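You operate a simulated robot arm through the tools that you are given. There is no shell and no other tool.

You are at the controls of a simulated robot arm. One attempt, no reset.

Task
Put things in order on the top of the sail table. At the end: the small yellow pad stands where the steel spacer stood; the steel spacer stands where the small black pad stood; the green pad stands on top of the white tin; the small black pad is on the holed steel plate; whatever was shut is shut again. Leave all else as you found it, and nothing knocked over. Set down upright: small black pad.

The check looks at the end state, three seconds after you hand in, the way a careful person would. Anything else that was tipped, shoved, dropped, spilled or broken makes it a failure.

Robot
A 6-joint arm with a two-finger gripper, fixed in place. Base frame: the origin is at the foot of the arm, x ahead of it, y to its left, z up; the work surface is at about z = 0. Lengths are in mm, angles in degrees, forces in N, time in s.
With the tool pointing down near the work surface it reaches from about 240 to 620 mm from the base axis. Its first joint turns from -66.0 to 66.0 degrees. Payload 1.37 kg.
The tool frame sits at the grasp point between the pads (the TCP): z along the fingers, y along the line on which they close. The tips reach 22 mm beyond it. Largest opening 92 mm; the body of the gripper starts 65 mm behind the TCP.
Orientation is that of the tool frame in the base frame, as [roll, pitch, yaw] about the fixed x, y, z axes, in that order (R = Rz(yaw) Ry(pitch) Rx(roll)). With the fingers straight down and closing along the base's y, the tool's x points along the base's -x, its y along +y and its z along -z.

Tools
- The arm moves only by the tool move_arm. Its argument "moves" is a list of rows, each a list of 3 entries, a list of its own where there are three numbers: the turn, a rotation vector about the tool's x, y, z in units of 4 degrees (1.0 is 4 degrees), then the shift along the tool's x, y, z in units of 40 mm (1.0 is 40 mm), then the opening, from 0 (shut) to 1 (fully open). In form: [[[wx, wy, wz], [tx, ty, tz], jaw], ...]. A call has 1 to 20 rows; each row shifts and turns the commanded pose from where the row before left it, along the tool's axes as they then stand. A call with a number of a shift or a turn outside -1 to 1 is refused whole. Rows are played at 5 a second. More than 50 mm and 8.6 degrees between two rows, or a gripper value outside its range, and nothing of the call is played. Where a pose cannot be reached the arm comes as near as it can. A force on the tool above 40 N (or 10 N above the force at the start of the call, whichever is more), or a blocked arm, ends the call early, and 0.2 s more pass. Each finger halts on what it meets, pressing with about 26 N; the grip force reading is that of the motor and also rises with nothing between the fingers. The clock runs only during rows and for 0.2 s after the last one: add rows that do not move to give the fingers time. The reply holds the time, the measured pose of the TCP, the force on the tool along the base axes, the opening and the grip force, in the units named above and with some noise, with the torque about the TCP (base axes, N m) and any sound that the robot's microphone picked up.
- Cameras (640 x 400 px; columns grow to the right, rows downward): "scene" is fixed at [50.6, -468.8, 573.6]; the picture's right is [0.50, -0.87, 0.00], its down [-0.58, -0.33, -0.74] and it looks along [0.64, 0.37, -0.67] (base axes); focal length 306 px, centre (320, 200). "wrist" rides on the gripper at [71, 19, -102] in the tool frame; the picture's right is [-0.26, 0.96, 0.00], its down [-0.75, -0.20, -0.63] and it looks along [-0.60, -0.16, 0.78] (tool axes); focal length 280 px, centre (320, 200). There is no depth. A picture from a camera that has moved, and an enlarged one, comes with that camera's place and axes in the base frame and with its lens. The place of the scene camera against the robot may be out by one fixed shift of up to 12 mm in any direction.
- camera(camera): a new picture of that camera. It takes no simulated time.
- zoom(camera, box): a new picture of the part [left, top, right, bottom] of that camera's present view, enlarged. It takes no simulated time.
- close_job(): hands the job in; it is judged then, once.

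Nothing tells you positions but the pictures and the camera data. Unless the task says otherwise, let go and move clear before handing in.

The tools are called after ">>>" by a JSON object that holds its "api" and its "payload". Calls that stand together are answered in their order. move_arm: Moves the arm, as the interface text tells. Its arguments: {"type":"object","properties":{"moves":{"type":"array"}},"required":["moves"]} The other tools are called the same way: camera (camera) takes a picture; zoom (camera, box) takes an enlarged picture of a part of a camera's view; close_job () hands the job in.

At the start:

```text
time_s: 0.0
position: [469.5, -53.9, 263.1]
orientation: [179.9, 0.0, -180.0]
wrist_force: [0.2, 0.1, 0.2]
torque: [-0.05, -0.01, 0.01]
grip_width: 92.0
grip_force: 0.1
```

scene: 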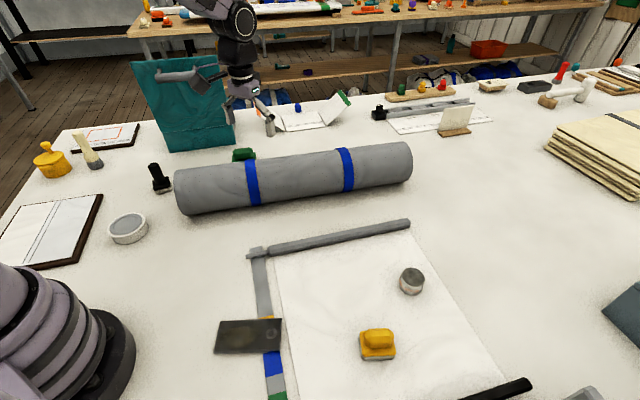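
wrist: 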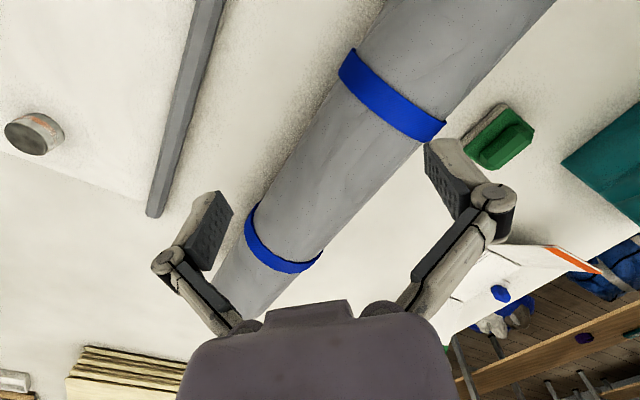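

I see a table with a rolled sail, a green pad behind it, a yellow pad, a steel cylinder (probably the spacer), a small black item, a white tin and a holed steel plate. I'll zoom in to identify each one.

>>> {"api": "zoom", "payload": {"camera": "scene", "box": [200, 220, 520, 400]}}

>>> {"api": "zoom", "payload": {"camera": "scene", "box": [0, 100, 280, 275]}}

>>> {"api": "zoom", "payload": {"camera": "scene", "box": [360, 50, 640, 225]}}

>>> {"api": "zoom", "payload": {"camera": "scene", "box": [120, 60, 360, 210]}}

```text
2.00 times, centred on (360, 310) of scene
camera zoom: at [50.6, -468.8, 573.6], right [0.5, -0.87, 0.0], down [-0.58, -0.33, -0.74], along [0.64, 0.37, -0.67], focal length 611 px, centre (240, -20)
```

zoom: 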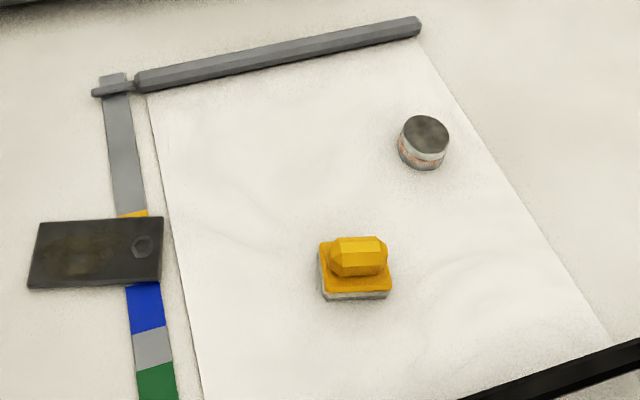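

```text
2.29 times, centred on (140, 188) of scene
camera zoom: at [50.6, -468.8, 573.6], right [0.5, -0.87, 0.0], down [-0.58, -0.33, -0.74], along [0.64, 0.37, -0.67], focal length 698 px, centre (731, 229)
```

zoom: 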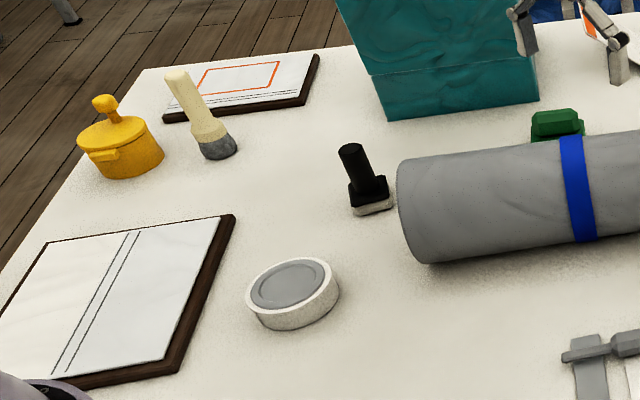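

```text
2.29 times, centred on (500, 138) of scene
camera zoom: at [50.6, -468.8, 573.6], right [0.5, -0.87, 0.0], down [-0.58, -0.33, -0.74], along [0.64, 0.37, -0.67], focal length 698 px, centre (-91, 343)
```

zoom: 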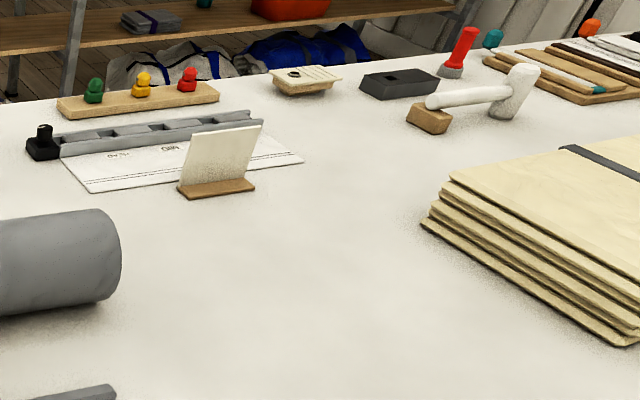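

```text
2.67 times, centred on (240, 135) of scene
camera zoom: at [50.6, -468.8, 573.6], right [0.5, -0.87, 0.0], down [-0.58, -0.33, -0.74], along [0.64, 0.37, -0.67], focal length 815 px, centre (533, 373)
```

zoom: 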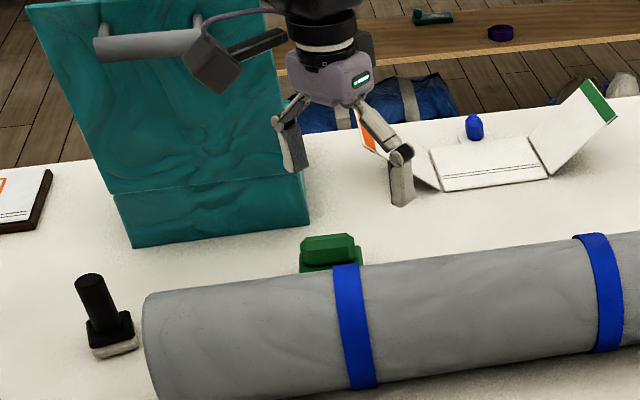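

The spacer looks like the cylinder near (460,-450), with the yellow pad near (302,-442), the black pad near (403,268), the white tin near (257,202), the green pad near (625,150) and the plate near (200,-225). I'll move the arm toward the right side at height to get wrist views and refine these.

>>> {"api": "move_arm", "payload": {"moves": [[[0, 0, 0], [0.5, -0.9, -0.3], 1], [[0, 0, 0], [0.5, -0.9, -0.3], 1], [[0, 0, 0], [0.5, -0.9, 0], 1], [[0, 0, 0], [0.5, -0.9, 0], 1], [[0, 0, 0], [0.5, -0.9, 0], 1], [[0, 0, 0], [0.5, -0.9, 0], 1], [[0, 0, 0], [0.5, -0.9, 0], 1], [[0, 0, 0], [0, -0.9, 0], 1], [[0, 0, 0], [0, 0, 0], 1]]}}

>>> {"api": "camera", "payload": {"camera": "wrist"}}

>>> {"api": "camera", "payload": {"camera": "scene"}}

```text
time_s: 2.0
position: [328.7, -345.2, 289.3]
orientation: [-180.0, 0.0, -180.0]
wrist_force: [0.6, -0.3, 0.0]
torque: [0.01, 0.0, -0.01]
grip_width: 91.9
grip_force: 0.0
```

```text
taken
camera wrist: at [259.4, -326.1, 389.7], right [0.26, 0.97, 0.0], down [0.75, -0.2, 0.63], along [0.6, -0.16, -0.78], focal length 280 px, centre (320, 200)
```

wrist: 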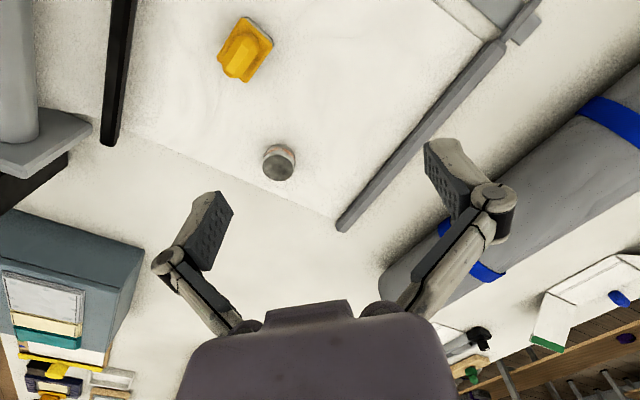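

```text
taken
```

scene: 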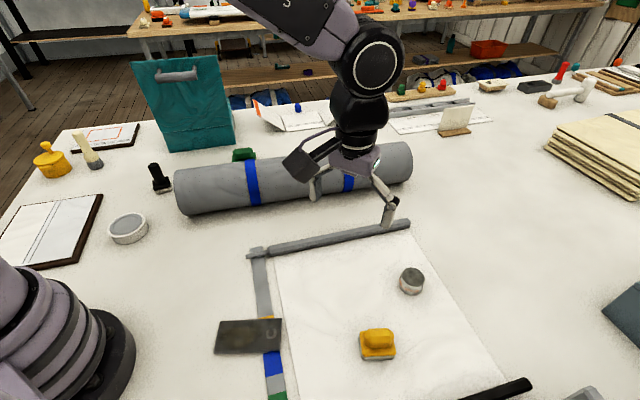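

The spacer and yellow pad are both in the wrist view now. I'll zoom in for exact positions and shapes.

>>> {"api": "zoom", "payload": {"camera": "wrist", "box": [190, 0, 350, 100]}}

>>> {"api": "zoom", "payload": {"camera": "wrist", "box": [200, 110, 360, 210]}}

>>> {"api": "zoom", "payload": {"camera": "scene", "box": [380, 250, 450, 310]}}

>>> {"api": "zoom", "payload": {"camera": "scene", "box": [200, 300, 300, 370]}}

```text
4.00 times, centred on (270, 50) of wrist
camera zoom: at [259.4, -326.1, 389.7], right [0.26, 0.97, 0.0], down [0.75, -0.2, 0.63], along [0.6, -0.16, -0.78], focal length 1122 px, centre (520, 800)
```

zoom: 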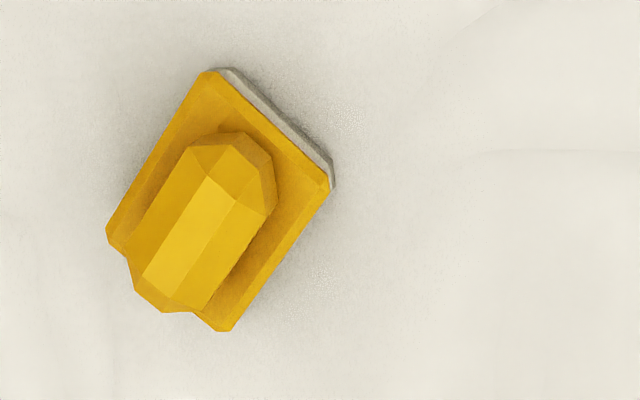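

```text
4.00 times, centred on (280, 160) of wrist
camera zoom: at [259.4, -326.1, 389.7], right [0.26, 0.97, 0.0], down [0.75, -0.2, 0.63], along [0.6, -0.16, -0.78], focal length 1122 px, centre (480, 360)
```

zoom: 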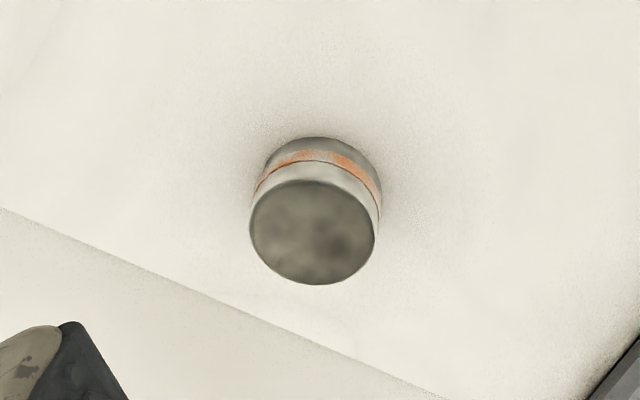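

```text
6.67 times, centred on (415, 280) of scene
camera zoom: at [50.6, -468.9, 573.6], right [0.5, -0.87, 0.0], down [-0.58, -0.33, -0.74], along [0.64, 0.37, -0.67], focal length 2037 px, centre (-313, -333)
```

zoom: 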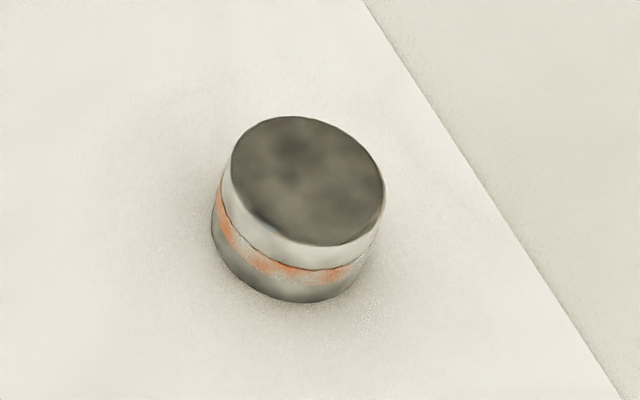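

```text
5.71 times, centred on (250, 335) of scene
camera zoom: at [50.6, -468.9, 573.6], right [0.5, -0.87, 0.0], down [-0.58, -0.33, -0.74], along [0.64, 0.37, -0.67], focal length 1746 px, centre (720, -571)
```

zoom: 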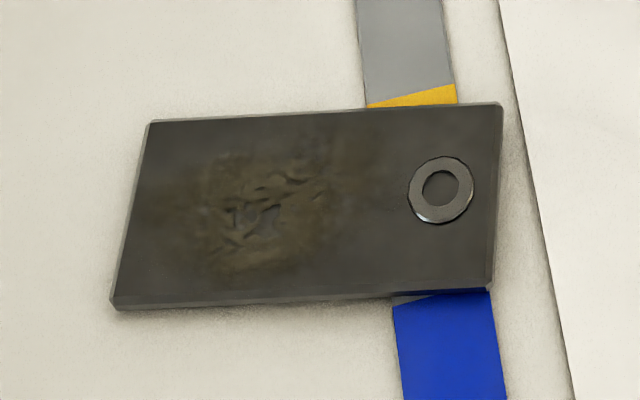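

The spacer centre is about (459,-444), roughly 35 high and 47 across. The yellow pad is about (306,-434) with its long axis close to radial. Next I'll swing left to view the black pad and the tin.

>>> {"api": "move_arm", "payload": {"moves": [[[0, 0, 0], [0, 1, 0], 1], [[0, 0, 0], [0, 1, 0], 1], [[0, 0, 0], [0, 1, 0], 1], [[0, 0, 0], [0, 1, 0], 1], [[0, 0, 0], [0, 1, 0], 1], [[0, 0, 0], [0, 1, 0], 1], [[0, 0, 0], [0, 1, 0], 1], [[0, 0, 0], [0, 1, 0], 1], [[0, 0, 0], [0, 1, 0], 1], [[0, 0, 0], [0, 1, 0], 1], [[0, 0, 0], [0.3, 1, 0], 1], [[0, 0, 0], [0.3, 1, 0], 1], [[0, 0, 0], [0.4, 1, 0], 1], [[0, 0, 0], [0.4, 1, 0], 1], [[0, 0, 0], [0.4, 0.5, 0], 1], [[0, 0, 0], [0, 0, 0], 1]]}}

>>> {"api": "camera", "payload": {"camera": "wrist"}}

>>> {"api": "camera", "payload": {"camera": "scene"}}

```text
time_s: 5.4
position: [254.9, 235.9, 286.0]
orientation: [180.0, 0.0, 180.0]
wrist_force: [0.0, -0.1, 0.3]
torque: [0.0, 0.0, -0.01]
grip_width: 92.1
grip_force: 0.0
```

```text
taken
camera wrist: at [185.8, 254.8, 387.7], right [0.26, 0.96, 0.0], down [0.75, -0.2, 0.63], along [0.6, -0.16, -0.78], focal length 280 px, centre (320, 200)
```

wrist: 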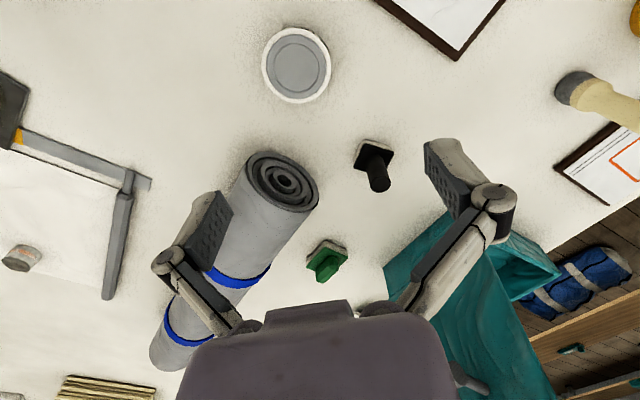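

```text
taken
```

scene: 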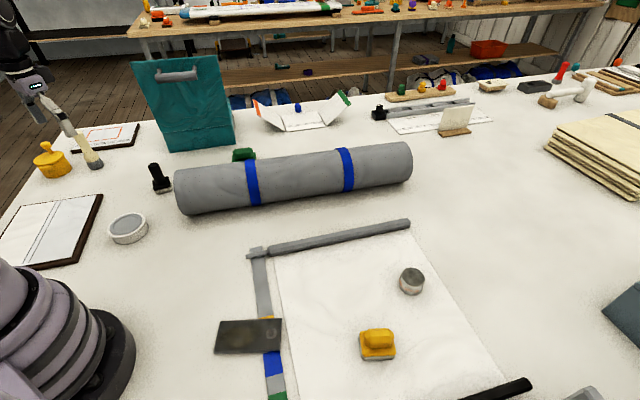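

Tin, black pad, green pad and plate are all visible from here. I'll zoom on each.

>>> {"api": "zoom", "payload": {"camera": "wrist", "box": [320, 120, 440, 195]}}

>>> {"api": "zoom", "payload": {"camera": "wrist", "box": [240, 15, 360, 115]}}

>>> {"api": "zoom", "payload": {"camera": "wrist", "box": [270, 220, 390, 295]}}

```text
5.33 times, centred on (380, 158) of wrist
camera zoom: at [185.8, 254.8, 387.7], right [0.26, 0.96, 0.0], down [0.75, -0.2, 0.63], along [0.6, -0.16, -0.78], focal length 1495 px, centre (0, 427)
```

zoom: 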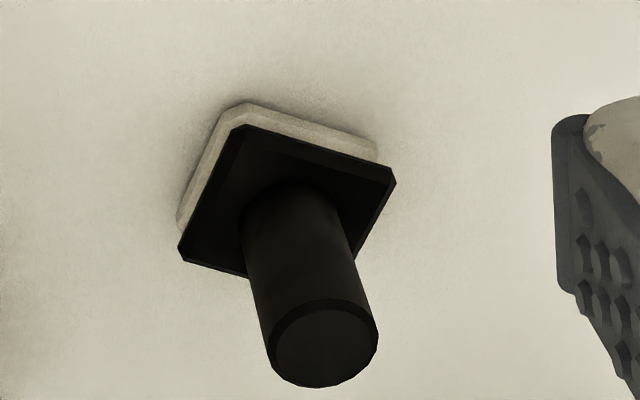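

```text
4.00 times, centred on (300, 65) of wrist
camera zoom: at [185.8, 254.8, 387.7], right [0.26, 0.96, 0.0], down [0.75, -0.2, 0.63], along [0.6, -0.16, -0.78], focal length 1122 px, centre (400, 740)
```

zoom: 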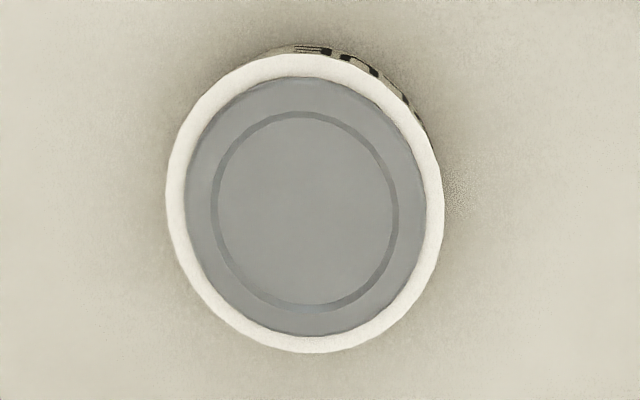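

```text
5.33 times, centred on (330, 258) of wrist
camera zoom: at [185.8, 254.8, 387.7], right [0.26, 0.96, 0.0], down [0.75, -0.2, 0.63], along [0.6, -0.16, -0.78], focal length 1495 px, centre (267, -107)
```

zoom: 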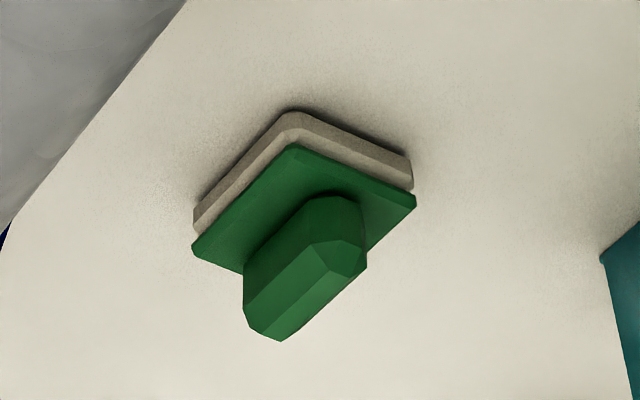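

The black pad's post is about (419,277), its top at z≈81. The tin is about (260,205), 83 mm across, and the green pad about (632,150). I'll move above the black pad and turn the gripper so the pad can end up aligned with the plate.

>>> {"api": "move_arm", "payload": {"moves": [[[0, 0, 0], [-0.82, 0.205, 0.53], 1], [[0, 0, 0], [-0.82, 0.205, 0.53], 1], [[0, 0, 0], [-0.82, 0.205, 0.53], 1], [[0, 0, 0], [-0.82, 0.205, 0.53], 1], [[0, 0, 0], [-0.82, 0.205, 0.53], 1], [[0, 0, -1], [0, 0, 0], 1], [[0, 0, -1], [0, 0, 0], 1], [[0, 0, -1], [0, 0, 0], 1], [[0, 0, -1], [0, 0, 0], 1], [[0, 0, -1], [0, 0, 0], 1], [[0, 0, -1], [0, 0, 0], 1], [[0, 0, -1], [0, 0, 0], 1], [[0, 0, -1], [0, 0, 0], 1], [[0, 0, -1], [0, 0, 0], 1], [[0, 0, -1], [0, 0, 0], 1], [[0, 0, -1], [0, 0, 0], 1], [[0, 0, -1], [0, 0, 0], 1], [[0, 0, 0], [0, 0, 0], 1], [[0, 0, 0], [0, 0, 0], 1]]}}

>>> {"api": "camera", "payload": {"camera": "wrist"}}

>>> {"api": "camera", "payload": {"camera": "scene"}}

```text
time_s: 9.4
position: [421.4, 278.3, 181.8]
orientation: [-180.0, 0.0, -132.1]
wrist_force: [-0.8, -0.5, 0.2]
torque: [-0.02, 0.0, 0.01]
grip_width: 91.8
grip_force: 0.0
```

```text
taken
camera wrist: at [360.6, 237.6, 282.3], right [-0.54, 0.84, 0.0], down [0.66, 0.42, 0.62], along [0.53, 0.34, -0.78], focal length 280 px, centre (320, 200)
```

wrist: 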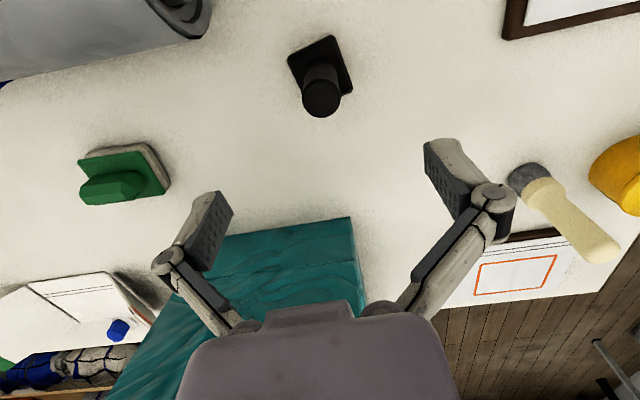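

```text
taken
```

scene: 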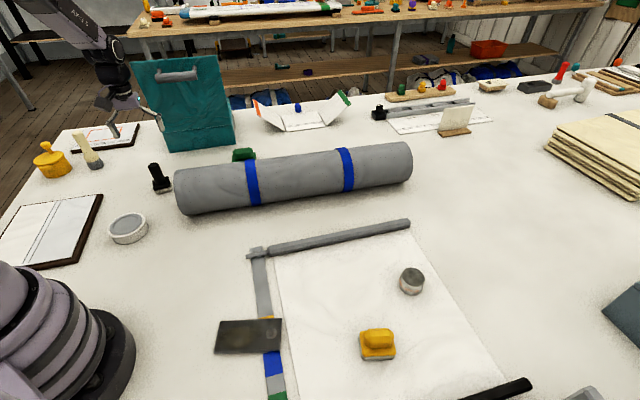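

The gripper is nearly over the post, which I now put at about (418,276). I'll shift a few mm, descend around it and close.

>>> {"api": "move_arm", "payload": {"moves": [[[0, 0, 0], [0.11, 0.04, 0.5], 1], [[0, 0, 0], [0, 0, 0.7], 1], [[0, 0, 0], [0, 0, 0.7], 1], [[0, 0, 0], [0, 0, 0.7], 1], [[0, 0, 0], [0, 0, 0.45], 1], [[0, 0, 0], [0, 0, 0], 1], [[0, 0, 0], [0, 0, 0], 1]]}}

>>> {"api": "camera", "payload": {"camera": "wrist"}}

>>> {"api": "camera", "payload": {"camera": "scene"}}

```text
time_s: 11.0
position: [417.9, 275.0, 58.6]
orientation: [-180.0, 0.0, -132.0]
wrist_force: [0.0, -0.6, 0.1]
torque: [0.0, 0.03, -0.02]
grip_width: 91.9
grip_force: 0.1
```

```text
taken
camera wrist: at [356.9, 235.0, 159.9], right [-0.54, 0.84, 0.0], down [0.66, 0.42, 0.63], along [0.53, 0.34, -0.78], focal length 280 px, centre (320, 200)
```

wrist: 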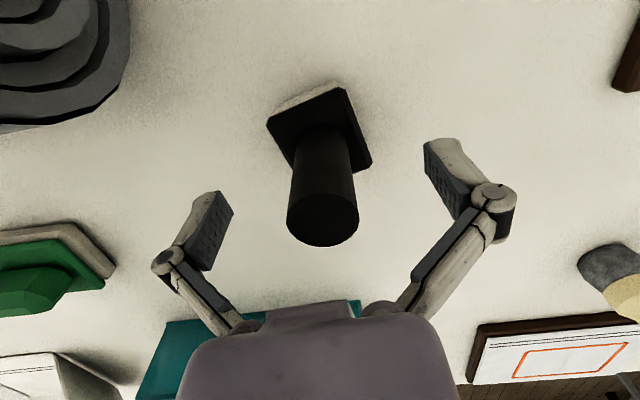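

```text
taken
```

scene: 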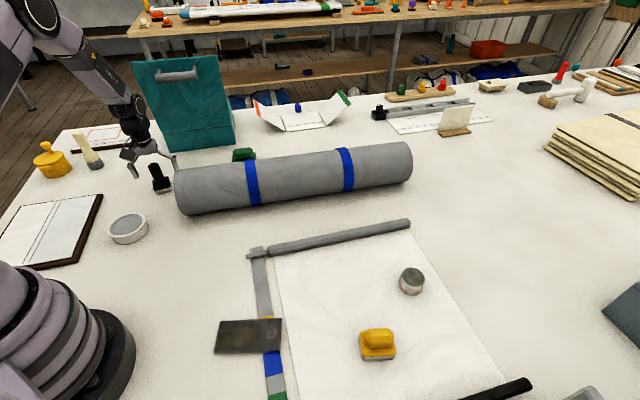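

The post is centred between the fingers. Closing now.

>>> {"api": "move_arm", "payload": {"moves": [[[0, 0, 0], [0, 0, 0], 0], [[0, 0, 0], [0, 0, 0], 0], [[0, 0, 0], [0, 0, 0], 0], [[0, 0, 0], [0, 0, 0], 0], [[0, 0, 0], [0, 0, 0], 0], [[0, 0, 0], [0, 0, 0], 0], [[0, 0, 0], [0, 0, 0], 0]]}}

>>> {"api": "camera", "payload": {"camera": "wrist"}}

```text
time_s: 12.6
position: [417.2, 275.0, 59.3]
orientation: [-179.9, 0.0, -132.0]
wrist_force: [-0.5, 0.0, 4.2]
torque: [-0.02, 0.02, 0.06]
grip_width: 26.2
grip_force: 26.0
```

```text
taken
camera wrist: at [357.0, 235.1, 160.2], right [-0.54, 0.84, 0.0], down [0.66, 0.42, 0.63], along [0.53, 0.34, -0.78], focal length 280 px, centre (320, 200)
```

wrist: 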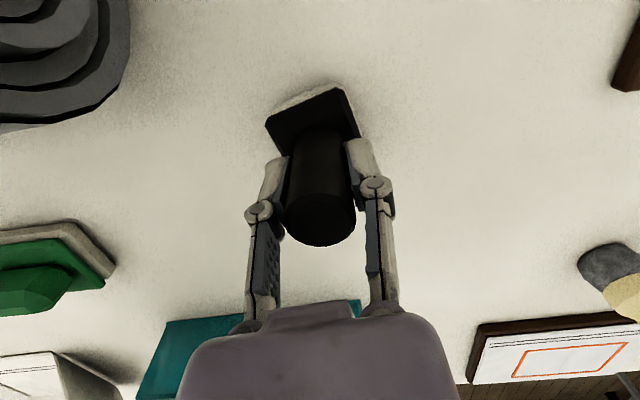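

The black pad is held at 26 mm. I'll lift it and carry it toward the plate.

>>> {"api": "move_arm", "payload": {"moves": [[[0, 0, 0], [0, 0, -0.5], 0], [[0, 0, 0], [0, 0, -1], 0], [[0, 0, 0], [0, 0, -1], 0], [[0, 0, 0], [0, 0, -1], 0], [[0, 0, 0], [0, 0, -0.5], 0], [[0, 0, 0], [0.9135, -0.306, 0], 0], [[0, 0, 0], [0.9135, -0.306, 0], 0], [[0, 0, 0], [0.9135, -0.306, 0], 0], [[0, 0, 0], [0.9135, -0.306, 0], 0], [[0, 0, 0], [0.9135, -0.306, 0], 0], [[0, 0, 0], [0.9135, -0.306, 0], 0], [[0, 0, 0], [0.9135, -0.306, 0], 0], [[0, 0, 0], [0.9135, -0.306, 0], 0], [[0, 0, 0], [0.9135, -0.306, 0], 0], [[0, 0, 0], [0.9135, -0.306, 0], 0], [[0, 0, 0], [0.9135, -0.306, 0], 0], [[0, 0, 0], [0.9135, -0.306, 0], 0], [[0, 0, 0], [0.9135, -0.306, 0], 0], [[0, 0, 0], [0.9135, -0.306, 0], 0], [[0, 0, 0], [0, 0, 0], 0]]}}

>>> {"api": "camera", "payload": {"camera": "scene"}}

>>> {"api": "camera", "payload": {"camera": "wrist"}}

```text
time_s: 16.8
position: [204.2, -218.0, 219.7]
orientation: [-179.9, 0.0, -132.0]
wrist_force: [-0.5, 0.1, -0.2]
torque: [-0.01, 0.01, -0.01]
grip_width: 0.1
grip_force: 26.1
```

```text
taken
```

scene: 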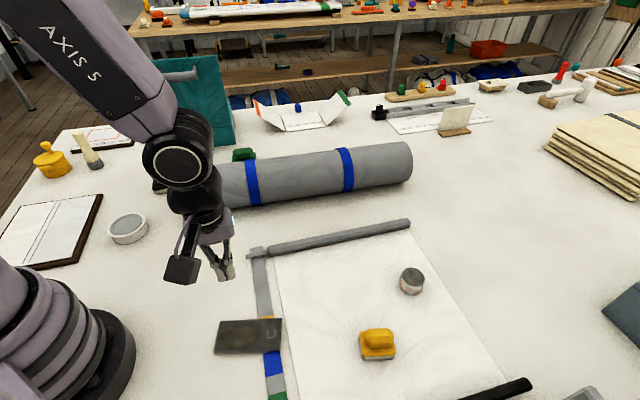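

```text
taken
camera wrist: at [142.5, -258.7, 320.7], right [-0.54, 0.84, 0.0], down [0.66, 0.42, 0.62], along [0.53, 0.34, -0.78], focal length 280 px, centre (320, 200)
```

wrist: 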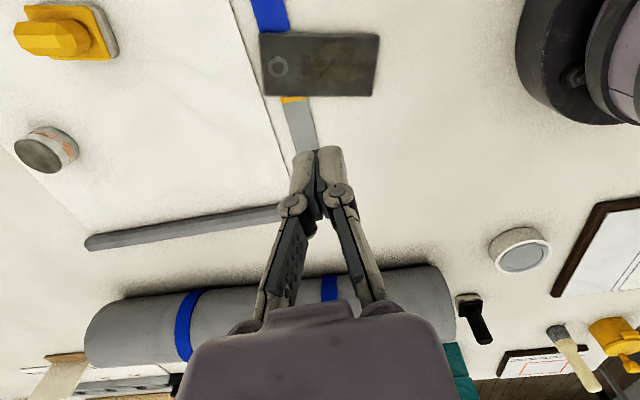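

The gripper slipped off the post: the jaws are shut empty and the black pad still stands at its place. I'll check whether it moved and look at its shape before trying another grip.

>>> {"api": "zoom", "payload": {"camera": "wrist", "box": [420, 270, 540, 360]}}

>>> {"api": "zoom", "payload": {"camera": "wrist", "box": [220, 0, 420, 125]}}

>>> {"api": "zoom", "payload": {"camera": "wrist", "box": [470, 210, 570, 290]}}

```text
4.44 times, centred on (480, 315) of wrist
camera zoom: at [142.5, -258.7, 320.7], right [-0.54, 0.84, 0.0], down [0.66, 0.42, 0.62], along [0.53, 0.34, -0.78], focal length 1246 px, centre (-391, -311)
```

zoom: 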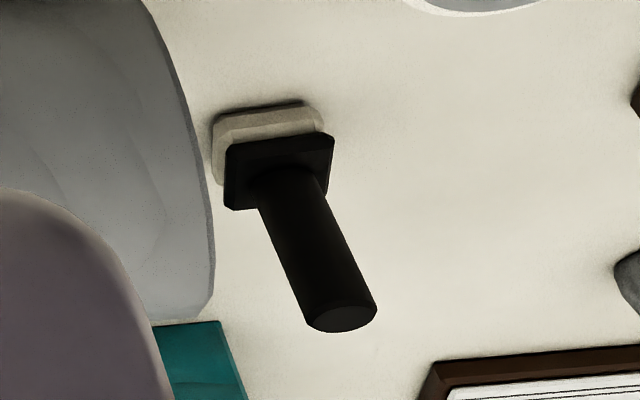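

```text
3.20 times, centred on (320, 62) of wrist
camera zoom: at [142.5, -258.7, 320.7], right [-0.54, 0.84, 0.0], down [0.66, 0.42, 0.62], along [0.53, 0.34, -0.78], focal length 897 px, centre (320, 640)
```

zoom: 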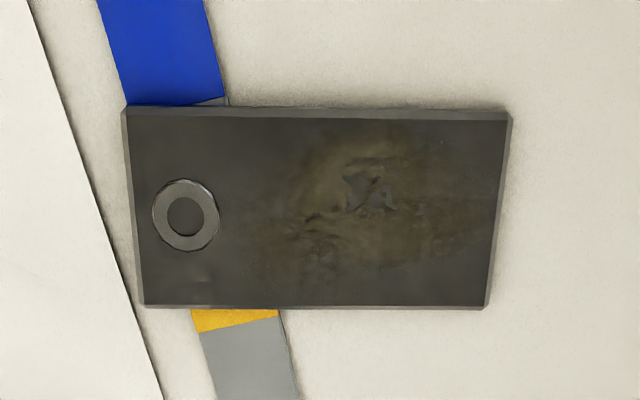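

```text
5.00 times, centred on (520, 250) of wrist
camera zoom: at [142.5, -258.7, 320.7], right [-0.54, 0.84, 0.0], down [0.66, 0.42, 0.62], along [0.53, 0.34, -0.78], focal length 1402 px, centre (-680, -50)
```

zoom: 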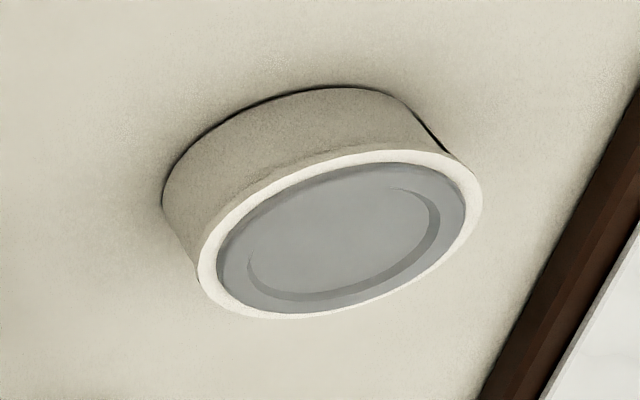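

The pad did not move and the post is a straight cylinder, so the post grip was just too slick for that fast lift. I'll go back, grip lower, and lift slowly while watching the force.

>>> {"api": "move_arm", "payload": {"moves": [[[0, 0, 0], [-0.9135, 0.306, 0], 0.5], [[0, 0, 0], [-0.9135, 0.306, 0], 1], [[0, 0, 0], [-0.9135, 0.306, 0], 1], [[0, 0, 0], [-0.9135, 0.306, 0], 1], [[0, 0, 0], [-0.9135, 0.306, 0], 1], [[0, 0, 0], [-0.9135, 0.306, 0], 1], [[0, 0, 0], [-0.9135, 0.306, 0], 1], [[0, 0, 0], [-0.9135, 0.306, 0], 1], [[0, 0, 0], [-0.9135, 0.306, 0], 1], [[0, 0, 0], [-0.9135, 0.306, 0], 1], [[0, 0, 0], [-0.9135, 0.306, 0], 1], [[0, 0, 0], [-0.9135, 0.306, 0], 1], [[0, 0, 0], [-0.9135, 0.306, 0], 1], [[0, 0, 0], [-0.9135, 0.306, 0], 1], [[0, 0, 0], [0, 0, 0.5], 1], [[0, 0, 0], [0, 0, 0.5], 1], [[0, 0, 0], [0, 0, 0], 1], [[0, 0, 0], [0, 0, 0], 1]]}}

>>> {"api": "camera", "payload": {"camera": "wrist"}}

>>> {"api": "zoom", "payload": {"camera": "wrist", "box": [260, 10, 380, 85]}}

```text
time_s: 20.6
position: [418.6, 274.9, 179.8]
orientation: [-179.9, 0.0, -132.0]
wrist_force: [-0.3, -0.4, 0.9]
torque: [0.01, 0.0, 0.02]
grip_width: 92.3
grip_force: 0.0
```

```text
taken
camera wrist: at [357.2, 235.2, 280.2], right [-0.54, 0.84, 0.0], down [0.66, 0.42, 0.62], along [0.53, 0.34, -0.78], focal length 280 px, centre (320, 200)
```

wrist: 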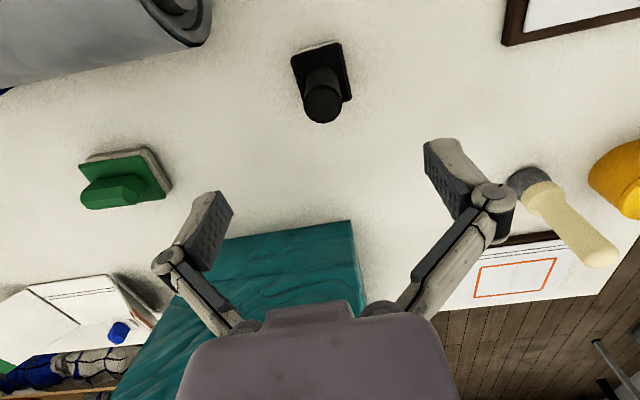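

```text
5.33 times, centred on (320, 48) of wrist
camera zoom: at [357.2, 235.2, 280.2], right [-0.54, 0.84, 0.0], down [0.66, 0.42, 0.62], along [0.53, 0.34, -0.78], focal length 1495 px, centre (320, 1013)
```

zoom: 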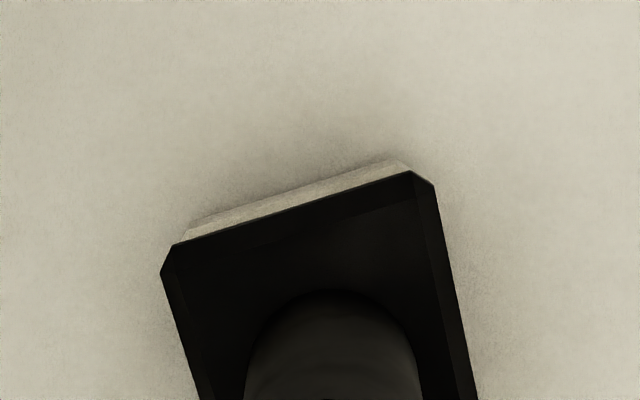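

The pad is still upright at about (416,274.5) and has turned so its base is square to the gripper. I'll descend lower on the post, close, then test-lift slowly.

>>> {"api": "move_arm", "payload": {"moves": [[[0, 0, 0], [0.06, 0.04, 0.8], 1], [[0, 0, 0], [0, 0, 0.8], 1], [[0, 0, 0], [0, 0, 0.8], 1], [[0, 0, 0], [0, 0, 0.7], 1], [[0, 0, 0], [0, 0, 0.2], 1], [[0, 0, 0], [0, 0, 0], 1], [[0, 0, 0], [0, 0, 0], 0], [[0, 0, 0], [0, 0, 0], 0], [[0, 0, 0], [0, 0, 0], 0], [[0, 0, 0], [0, 0, 0], 0], [[0, 0, 0], [0, 0, 0], 0], [[0, 0, 0], [0, 0, 0], 0], [[0, 0, 0], [0, 0, 0], 0], [[0, 0, 0], [0, 0, 0], 0]]}}

>>> {"api": "move_arm", "payload": {"moves": [[[0, 0, 0], [0, 0, -0.03], 0], [[0, 0, 0], [0, 0, -0.03], 0], [[0, 0, 0], [0, 0, -0.05], 0], [[0, 0, 0], [0, 0, -0.05], 0], [[0, 0, 0], [0, 0, -0.05], 0], [[0, 0, 0], [0, 0, 0], 0]]}}

>>> {"api": "camera", "payload": {"camera": "wrist"}}

```text
time_s: 23.6
position: [415.6, 274.6, 47.4]
orientation: [180.0, 0.0, -132.0]
wrist_force: [-1.2, 0.0, 4.2]
torque: [0.02, 0.01, 0.0]
grip_width: 25.4
grip_force: 25.5
```

```text
time_s: 25.0
position: [414.7, 275.1, 55.6]
orientation: [179.9, 0.0, -131.9]
wrist_force: [0.0, 1.0, 0.5]
torque: [-0.01, 0.01, 0.0]
grip_width: 25.7
grip_force: 26.0
```

```text
taken
camera wrist: at [353.8, 234.9, 156.7], right [-0.54, 0.84, 0.0], down [0.66, 0.42, 0.62], along [0.53, 0.34, -0.78], focal length 280 px, centre (320, 200)
```

wrist: 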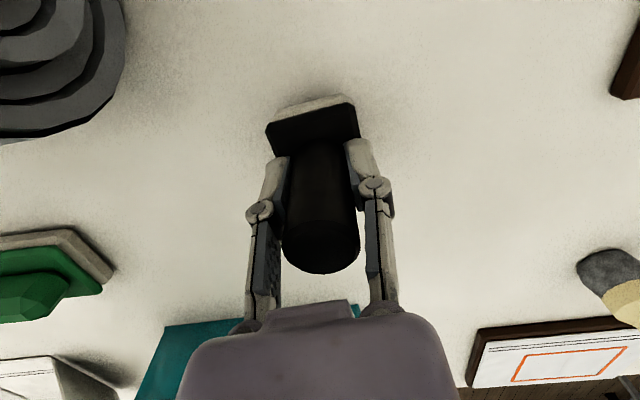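

The slow lift is holding: the pad is about 8 mm off the table. I'll keep lifting gently.

>>> {"api": "move_arm", "payload": {"moves": [[[0, 0, 0], [0, 0, -0.05], 0], [[0, 0, 0], [0, 0, -0.1], 0], [[0, 0, 0], [0, 0, -0.15], 0], [[0, 0, 0], [0, 0, -0.2], 0], [[0, 0, 0], [0, 0, -0.25], 0], [[0, 0, 0], [0, 0, -0.25], 0], [[0, 0, 0], [0, 0, -0.25], 0], [[0, 0, 0], [0, 0, -0.25], 0], [[0, 0, 0], [0, 0, -0.25], 0], [[0, 0, 0], [0, 0, -0.25], 0], [[0, 0, 0], [0, 0, -0.25], 0], [[0, 0, 0], [0, 0, -0.25], 0], [[0, 0, 0], [0, 0, -0.25], 0], [[0, 0, 0], [0, 0, -0.2], 0], [[0, 0, 0], [0, 0, -0.15], 0], [[0, 0, 0], [0, 0, -0.1], 0], [[0, 0, 0], [0, 0, -0.05], 0], [[0, 0, 0], [0, 0, 0], 0]]}}

>>> {"api": "camera", "payload": {"camera": "wrist"}}

```text
time_s: 28.8
position: [415.1, 274.3, 186.0]
orientation: [179.9, 0.0, -132.0]
wrist_force: [0.4, -0.9, -0.5]
torque: [-0.01, 0.01, 0.02]
grip_width: 25.6
grip_force: 25.9
```

```text
taken
camera wrist: at [353.7, 234.9, 286.6], right [-0.54, 0.84, 0.0], down [0.66, 0.42, 0.62], along [0.53, 0.34, -0.78], focal length 280 px, centre (320, 200)
```

wrist: 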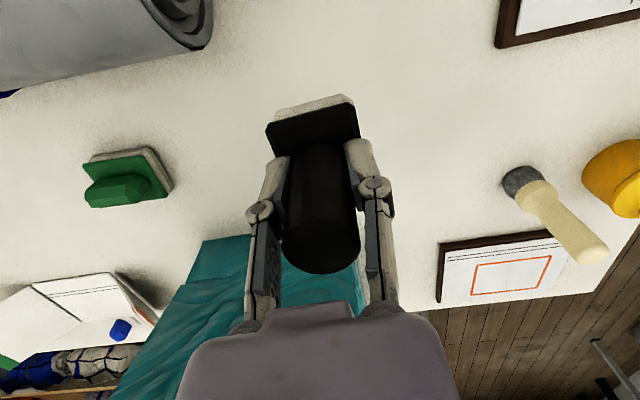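

The hold is steady at 25.6 mm. The plate centre is about (205,-219) with edges at 32°/122°, and I'll aim for (203,-215.5), clear of the hole. Carrying it over gently.

>>> {"api": "move_arm", "payload": {"moves": [[[0, 0, 0], [0.093, -0.0313, 0], 0], [[0, 0, 0], [0.186, -0.0626, 0], 0], [[0, 0, 0], [0.279, -0.094, 0], 0], [[0, 0, 0], [0.372, -0.1253, 0], 0], [[0, 0, 0], [0.372, -0.1253, 0], 0], [[0, 0, 0], [0.372, -0.1253, 0], 0], [[0, 0, 0], [0.372, -0.1253, 0], 0], [[0, 0, 0], [0.372, -0.1253, 0], 0], [[0, 0, 0], [0.372, -0.1253, 0], 0], [[0, 0, 0], [0.372, -0.1253, 0], 0], [[0, 0, 0], [0.372, -0.1253, 0], 0], [[0, 0, 0], [0.372, -0.1253, 0], 0], [[0, 0, 0], [0.372, -0.1253, 0], 0], [[0, 0, 0], [0.372, -0.1253, 0], 0], [[0, 0, 0], [0.372, -0.1253, 0], 0], [[0, 0, 0], [0.372, -0.1253, 0], 0], [[0, 0, 0], [0.372, -0.1253, 0], 0], [[0, 0, 0], [0.372, -0.1253, 0], 0], [[0, 0, 0], [0.372, -0.1253, 0], 0], [[0, 0, 0], [0.372, -0.1253, 0], 0]]}}

>>> {"api": "move_arm", "payload": {"moves": [[[0, 0, 0], [0.372, -0.1253, 0], 0], [[0, 0, 0], [0.372, -0.1253, 0], 0], [[0, 0, 0], [0.372, -0.1253, 0], 0], [[0, 0, 0], [0.372, -0.1253, 0], 0], [[0, 0, 0], [0.372, -0.1253, 0], 0], [[0, 0, 0], [0.372, -0.1253, 0], 0], [[0, 0, 0], [0.372, -0.1253, 0], 0], [[0, 0, 0], [0.372, -0.1253, 0], 0], [[0, 0, 0], [0.372, -0.1253, 0], 0], [[0, 0, 0], [0.372, -0.1253, 0], 0], [[0, 0, 0], [0.372, -0.1253, 0], 0], [[0, 0, 0], [0.372, -0.1253, 0], 0], [[0, 0, 0], [0.372, -0.1253, 0], 0], [[0, 0, 0], [0.372, -0.1253, 0], 0], [[0, 0, 0], [0.279, -0.094, 0], 0], [[0, 0, 0], [0.186, -0.0626, 0], 0], [[0, 0, 0], [0.093, -0.0313, 0], 0], [[0, 0, 0], [0, 0, 0], 0]]}}

>>> {"api": "move_arm", "payload": {"moves": [[[0, 0, 0.5], [0, 0, 0], 0], [[0, 0, 0.8], [0, 0, 0], 0], [[0, 0, 0.8], [0, 0, 0], 0], [[0, 0, 0.8], [0, 0, 0], 0], [[0, 0, 0.6], [0, 0, 0], 0], [[0, 0, 0.375], [0, 0, 0], 0], [[0, 0, 0], [0, 0, 0], 0]]}}

>>> {"api": "camera", "payload": {"camera": "wrist"}}

>>> {"api": "camera", "payload": {"camera": "scene"}}

```text
time_s: 33.0
position: [299.2, 8.0, 186.4]
orientation: [-179.9, 0.0, -131.9]
wrist_force: [-0.4, 0.3, -1.1]
torque: [0.01, -0.01, 0.02]
grip_width: 25.5
grip_force: 25.6
```

```text
time_s: 36.8
position: [203.4, -215.0, 185.7]
orientation: [180.0, 0.0, -132.0]
wrist_force: [0.4, 0.8, -0.2]
torque: [0.0, -0.02, 0.01]
grip_width: 25.5
grip_force: 26.0
```

```text
time_s: 38.4
position: [201.7, -215.3, 185.6]
orientation: [180.0, 0.1, -147.4]
wrist_force: [0.0, -0.2, -0.9]
torque: [-0.01, 0.0, 0.02]
grip_width: 25.5
grip_force: 25.9
```

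```text
taken
camera wrist: at [132.8, -237.4, 286.6], right [-0.3, 0.95, 0.0], down [0.75, 0.23, 0.62], along [0.6, 0.19, -0.78], focal length 280 px, centre (320, 200)
```

wrist: 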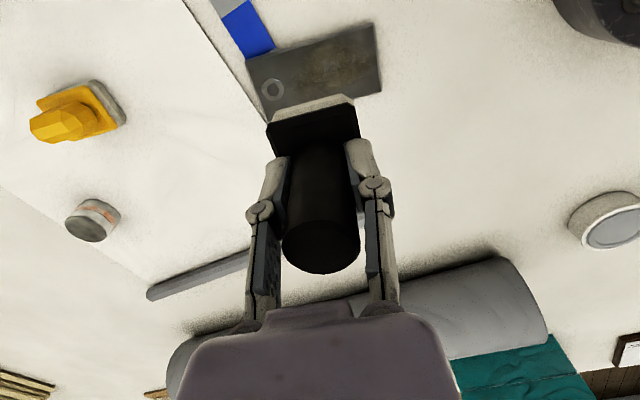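

```text
taken
```

scene: 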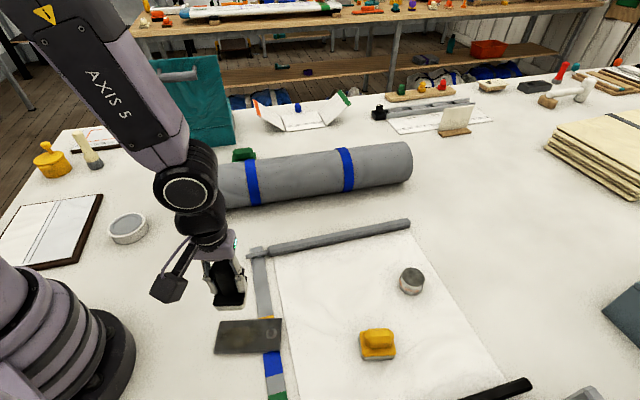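

The pad is over the plate and aligned with it. Descending gently to just above.

>>> {"api": "move_arm", "payload": {"moves": [[[0, 0, 0], [0, 0, 0.1], 0], [[0, 0, 0], [0, 0, 0.2], 0], [[0, 0, 0], [0, 0, 0.25], 0], [[0, 0, 0], [0, 0, 0.25], 0], [[0, 0, 0], [0, 0, 0.25], 0], [[0, 0, 0], [0, 0, 0.25], 0], [[0, 0, 0], [0, 0, 0.25], 0], [[0, 0, 0], [0, 0, 0.25], 0], [[0, 0, 0], [0, 0, 0.25], 0], [[0, 0, 0], [0, 0, 0.25], 0], [[0, 0, 0], [0, 0, 0.25], 0], [[0, 0, 0], [0, 0, 0.25], 0], [[0, 0, 0], [0, 0, 0.1], 0], [[0, 0, 0], [0, 0, 0.05], 0], [[0, 0, 0], [0, 0, 0], 0]]}}

>>> {"api": "zoom", "payload": {"camera": "scene", "box": [180, 250, 320, 370]}}

>>> {"api": "camera", "payload": {"camera": "wrist"}}

```text
time_s: 41.6
position: [202.3, -216.3, 67.9]
orientation: [180.0, 0.1, -147.5]
wrist_force: [0.4, -0.3, 0.2]
torque: [0.01, -0.01, -0.01]
grip_width: 25.7
grip_force: 25.7
```

```text
3.33 times, centred on (250, 310) of scene
camera zoom: at [50.6, -468.8, 573.6], right [0.5, -0.87, 0.0], down [-0.58, -0.33, -0.74], along [0.64, 0.37, -0.67], focal length 1019 px, centre (553, -167)
```

zoom: 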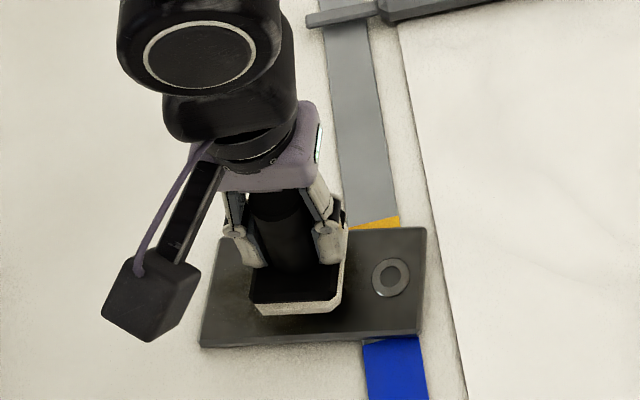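

```text
taken
camera wrist: at [132.9, -237.4, 168.8], right [-0.3, 0.95, 0.0], down [0.75, 0.23, 0.63], along [0.6, 0.19, -0.78], focal length 280 px, centre (320, 200)
```

wrist: 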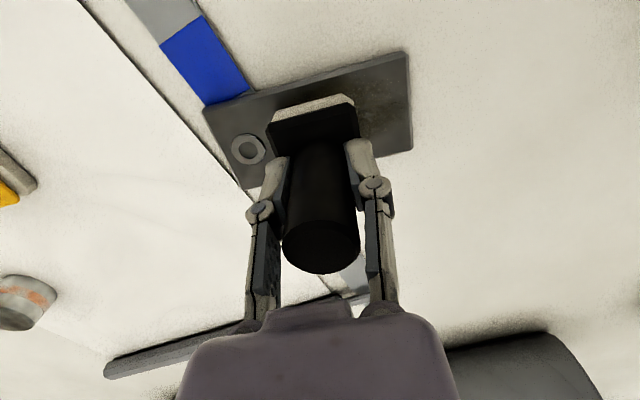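

The pad is well centred over the plate. Lowering slowly to contact.

>>> {"api": "move_arm", "payload": {"moves": [[[0, 0, 0], [0, 0, 0.07], 0], [[0, 0, 0], [0, 0, 0.07], 0], [[0, 0, 0], [0, 0, 0.07], 0], [[0, 0, 0], [0, 0, 0], 0]]}}

>>> {"api": "move_arm", "payload": {"moves": [[[0, 0, 0], [0, 0, 0.04], 0], [[0, 0, 0], [0, 0, 0.04], 0], [[0, 0, 0], [0, 0, 0], 0]]}}

>>> {"api": "zoom", "payload": {"camera": "scene", "box": [180, 250, 320, 370]}}

```text
time_s: 42.6
position: [202.4, -214.6, 58.8]
orientation: [-179.9, 0.0, -147.5]
wrist_force: [-0.8, 0.0, -0.5]
torque: [0.02, -0.02, 0.0]
grip_width: 25.9
grip_force: 26.3
```

```text
time_s: 43.4
position: [203.2, -215.4, 57.2]
orientation: [179.9, 0.0, -147.5]
wrist_force: [-3.9, 4.5, 21.9]
torque: [-0.19, -0.22, 0.02]
grip_width: 25.9
grip_force: 26.1
```

```text
3.33 times, centred on (250, 310) of scene
camera zoom: at [50.6, -468.8, 573.7], right [0.5, -0.87, 0.0], down [-0.58, -0.33, -0.74], along [0.64, 0.37, -0.67], focal length 1019 px, centre (553, -167)
```

zoom: 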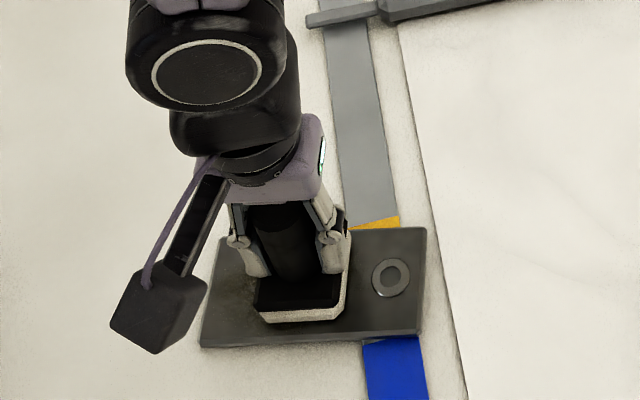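

Contact on the plate (22 N). I'll ease off 1 mm, open, and rise straight up.

>>> {"api": "move_arm", "payload": {"moves": [[[0, 0, 0], [0, 0, -0.03], 0], [[0, 0, 0], [0, 0, 0], 0], [[0, 0, 0], [0, 0, 0], 0.4], [[0, 0, 0], [0, 0, 0], 0.6], [[0, 0, 0], [0, 0, 0], 0.8], [[0, 0, 0], [0, 0, 0], 0.8], [[0, 0, 0], [0, 0, 0], 0.8], [[0, 0, 0], [0, 0, 0], 0.8]]}}

>>> {"api": "camera", "payload": {"camera": "wrist"}}

```text
time_s: 45.2
position: [201.9, -214.7, 57.9]
orientation: [179.9, 0.0, -147.5]
wrist_force: [-0.7, -0.3, 0.1]
torque: [0.0, 0.0, -0.01]
grip_width: 73.6
grip_force: 0.1
```

```text
taken
camera wrist: at [133.1, -237.5, 158.5], right [-0.3, 0.95, 0.0], down [0.75, 0.23, 0.62], along [0.6, 0.19, -0.78], focal length 280 px, centre (320, 200)
```

wrist: 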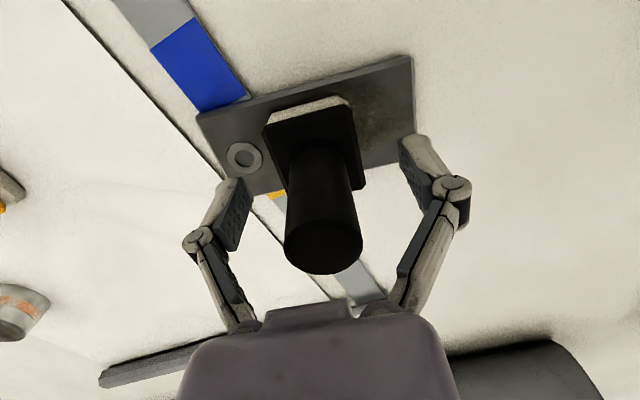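

The black pad stands on the plate. I'll rise clear, then turn the gripper radial for the spacer.

>>> {"api": "move_arm", "payload": {"moves": [[[0, 0, 0], [0, 0, -0.3], 0.8], [[0, 0, 0], [0, 0, -0.6], 0.8], [[0, 0, 0], [0, 0, -0.9], 0.8], [[0, 0, 0], [0, 0, -0.9], 0.8], [[0, 0, 0], [0, 0, -0.9], 0.8], [[0, 0, 0], [0, 0, 0], 0.8]]}}

>>> {"api": "move_arm", "payload": {"moves": [[[0, 0, 1], [0, 0, 0], 0.8], [[0, 0, 1], [0, 0, 0], 0.8], [[0, 0, 1], [0, 0, 0], 0.8], [[0, 0, 1], [0, 0, 0], 0.8], [[0, 0, 1], [0, 0, 0], 0.8], [[0, 0, 1], [0, 0, 0], 0.8], [[0, 0, 1], [0, 0, 0], 0.8], [[0, 0, 1], [0, 0, 0], 0.8], [[0, 0, 1], [0, 0, 0], 0.8], [[0, 0, 1], [0, 0, 0], 0.8], [[0, 0, 1], [0, 0, 0], 0.8], [[0, 0, 1], [0, 0, 0], 0.8], [[0, 0, 1], [0, 0, 0], 0.8], [[0, 0, 1], [0, 0, 0], 0.8], [[0, 0, 1], [0, 0, 0], 0.8], [[0, 0, 1], [0, 0, 0], 0.8], [[0, 0, 1], [0, 0, 0], 0.8], [[0, 0, 1], [0, 0, 0], 0.8], [[0, 0, 1], [0, 0, 0], 0.8], [[0, 0, 0], [0, 0, 0], 0.8]]}}

>>> {"api": "camera", "payload": {"camera": "wrist"}}

>>> {"api": "zoom", "payload": {"camera": "scene", "box": [180, 250, 320, 370]}}

```text
time_s: 46.6
position: [202.0, -216.1, 201.5]
orientation: [179.9, 0.0, -147.5]
wrist_force: [0.2, -0.8, -0.3]
torque: [-0.03, -0.01, 0.0]
grip_width: 73.6
grip_force: 0.0
```

```text
time_s: 50.8
position: [202.7, -215.4, 200.8]
orientation: [-180.0, 0.0, 136.3]
wrist_force: [1.0, 0.6, 0.3]
torque: [-0.01, -0.02, 0.0]
grip_width: 73.7
grip_force: 0.0
```

```text
taken
camera wrist: at [165.1, -152.6, 302.2], right [0.85, 0.52, 0.0], down [0.4, -0.67, 0.63], along [0.32, -0.53, -0.78], focal length 280 px, centre (320, 200)
```

wrist: 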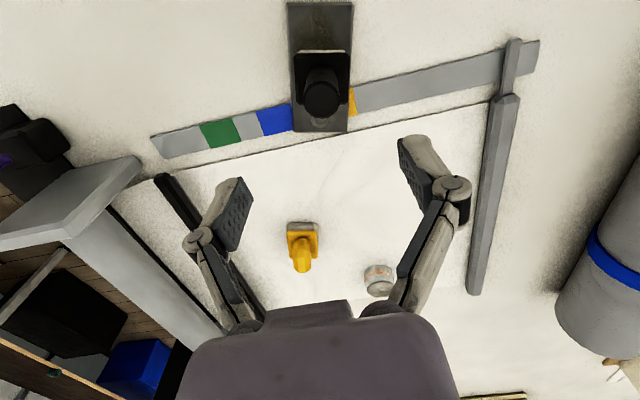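

```text
3.33 times, centred on (250, 310) of scene
camera zoom: at [50.6, -468.8, 573.6], right [0.5, -0.87, 0.0], down [-0.58, -0.33, -0.74], along [0.64, 0.37, -0.67], focal length 1019 px, centre (553, -167)
```

zoom: 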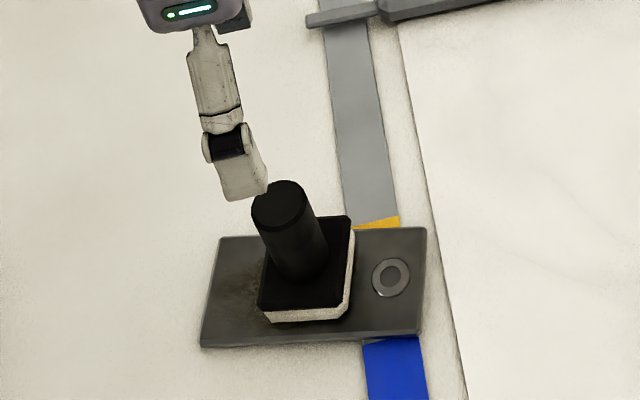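

The black pad sits upright on the plate. Moving radially outward for a close view of the spacer.

>>> {"api": "move_arm", "payload": {"moves": [[[0, 0, 0], [-0.8, 0.05, 0], 1], [[0, 0, 0], [-1, 0.05, 0], 1], [[0, 0, 0], [-1, 0.05, 0], 1], [[0, 0, 0], [-1, 0.05, 0], 1], [[0, 0, 0], [-0.8, 0.05, 0], 1], [[0, 0, 0], [0, 0, 0], 1], [[0, 0, 0], [0, 0, 0], 1]]}}

>>> {"api": "camera", "payload": {"camera": "wrist"}}

>>> {"api": "zoom", "payload": {"camera": "wrist", "box": [280, 90, 440, 190]}}

```text
time_s: 52.4
position: [342.7, -333.8, 201.0]
orientation: [-180.0, 0.0, 136.4]
wrist_force: [-0.2, -0.3, 1.4]
torque: [-0.01, -0.02, -0.02]
grip_width: 92.0
grip_force: 0.1
```

```text
taken
camera wrist: at [305.0, -272.5, 301.9], right [0.85, 0.52, 0.0], down [0.41, -0.67, 0.62], along [0.32, -0.53, -0.78], focal length 280 px, centre (320, 200)
```

wrist: 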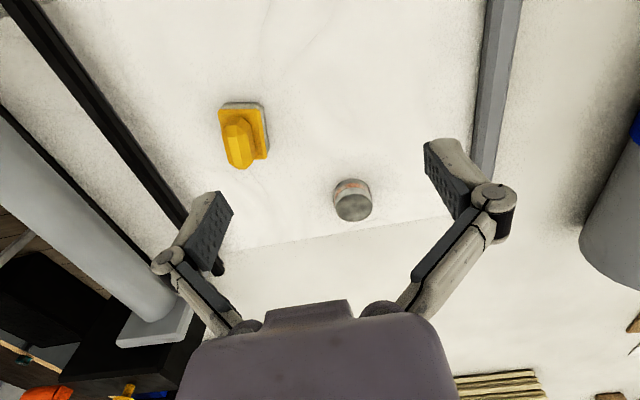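

```text
4.00 times, centred on (360, 140) of wrist
camera zoom: at [305.0, -272.5, 301.9], right [0.85, 0.52, 0.0], down [0.41, -0.67, 0.62], along [0.32, -0.53, -0.78], focal length 1122 px, centre (160, 440)
```

zoom: 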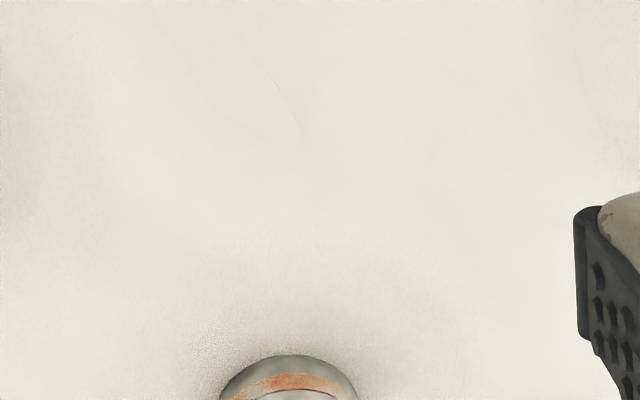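

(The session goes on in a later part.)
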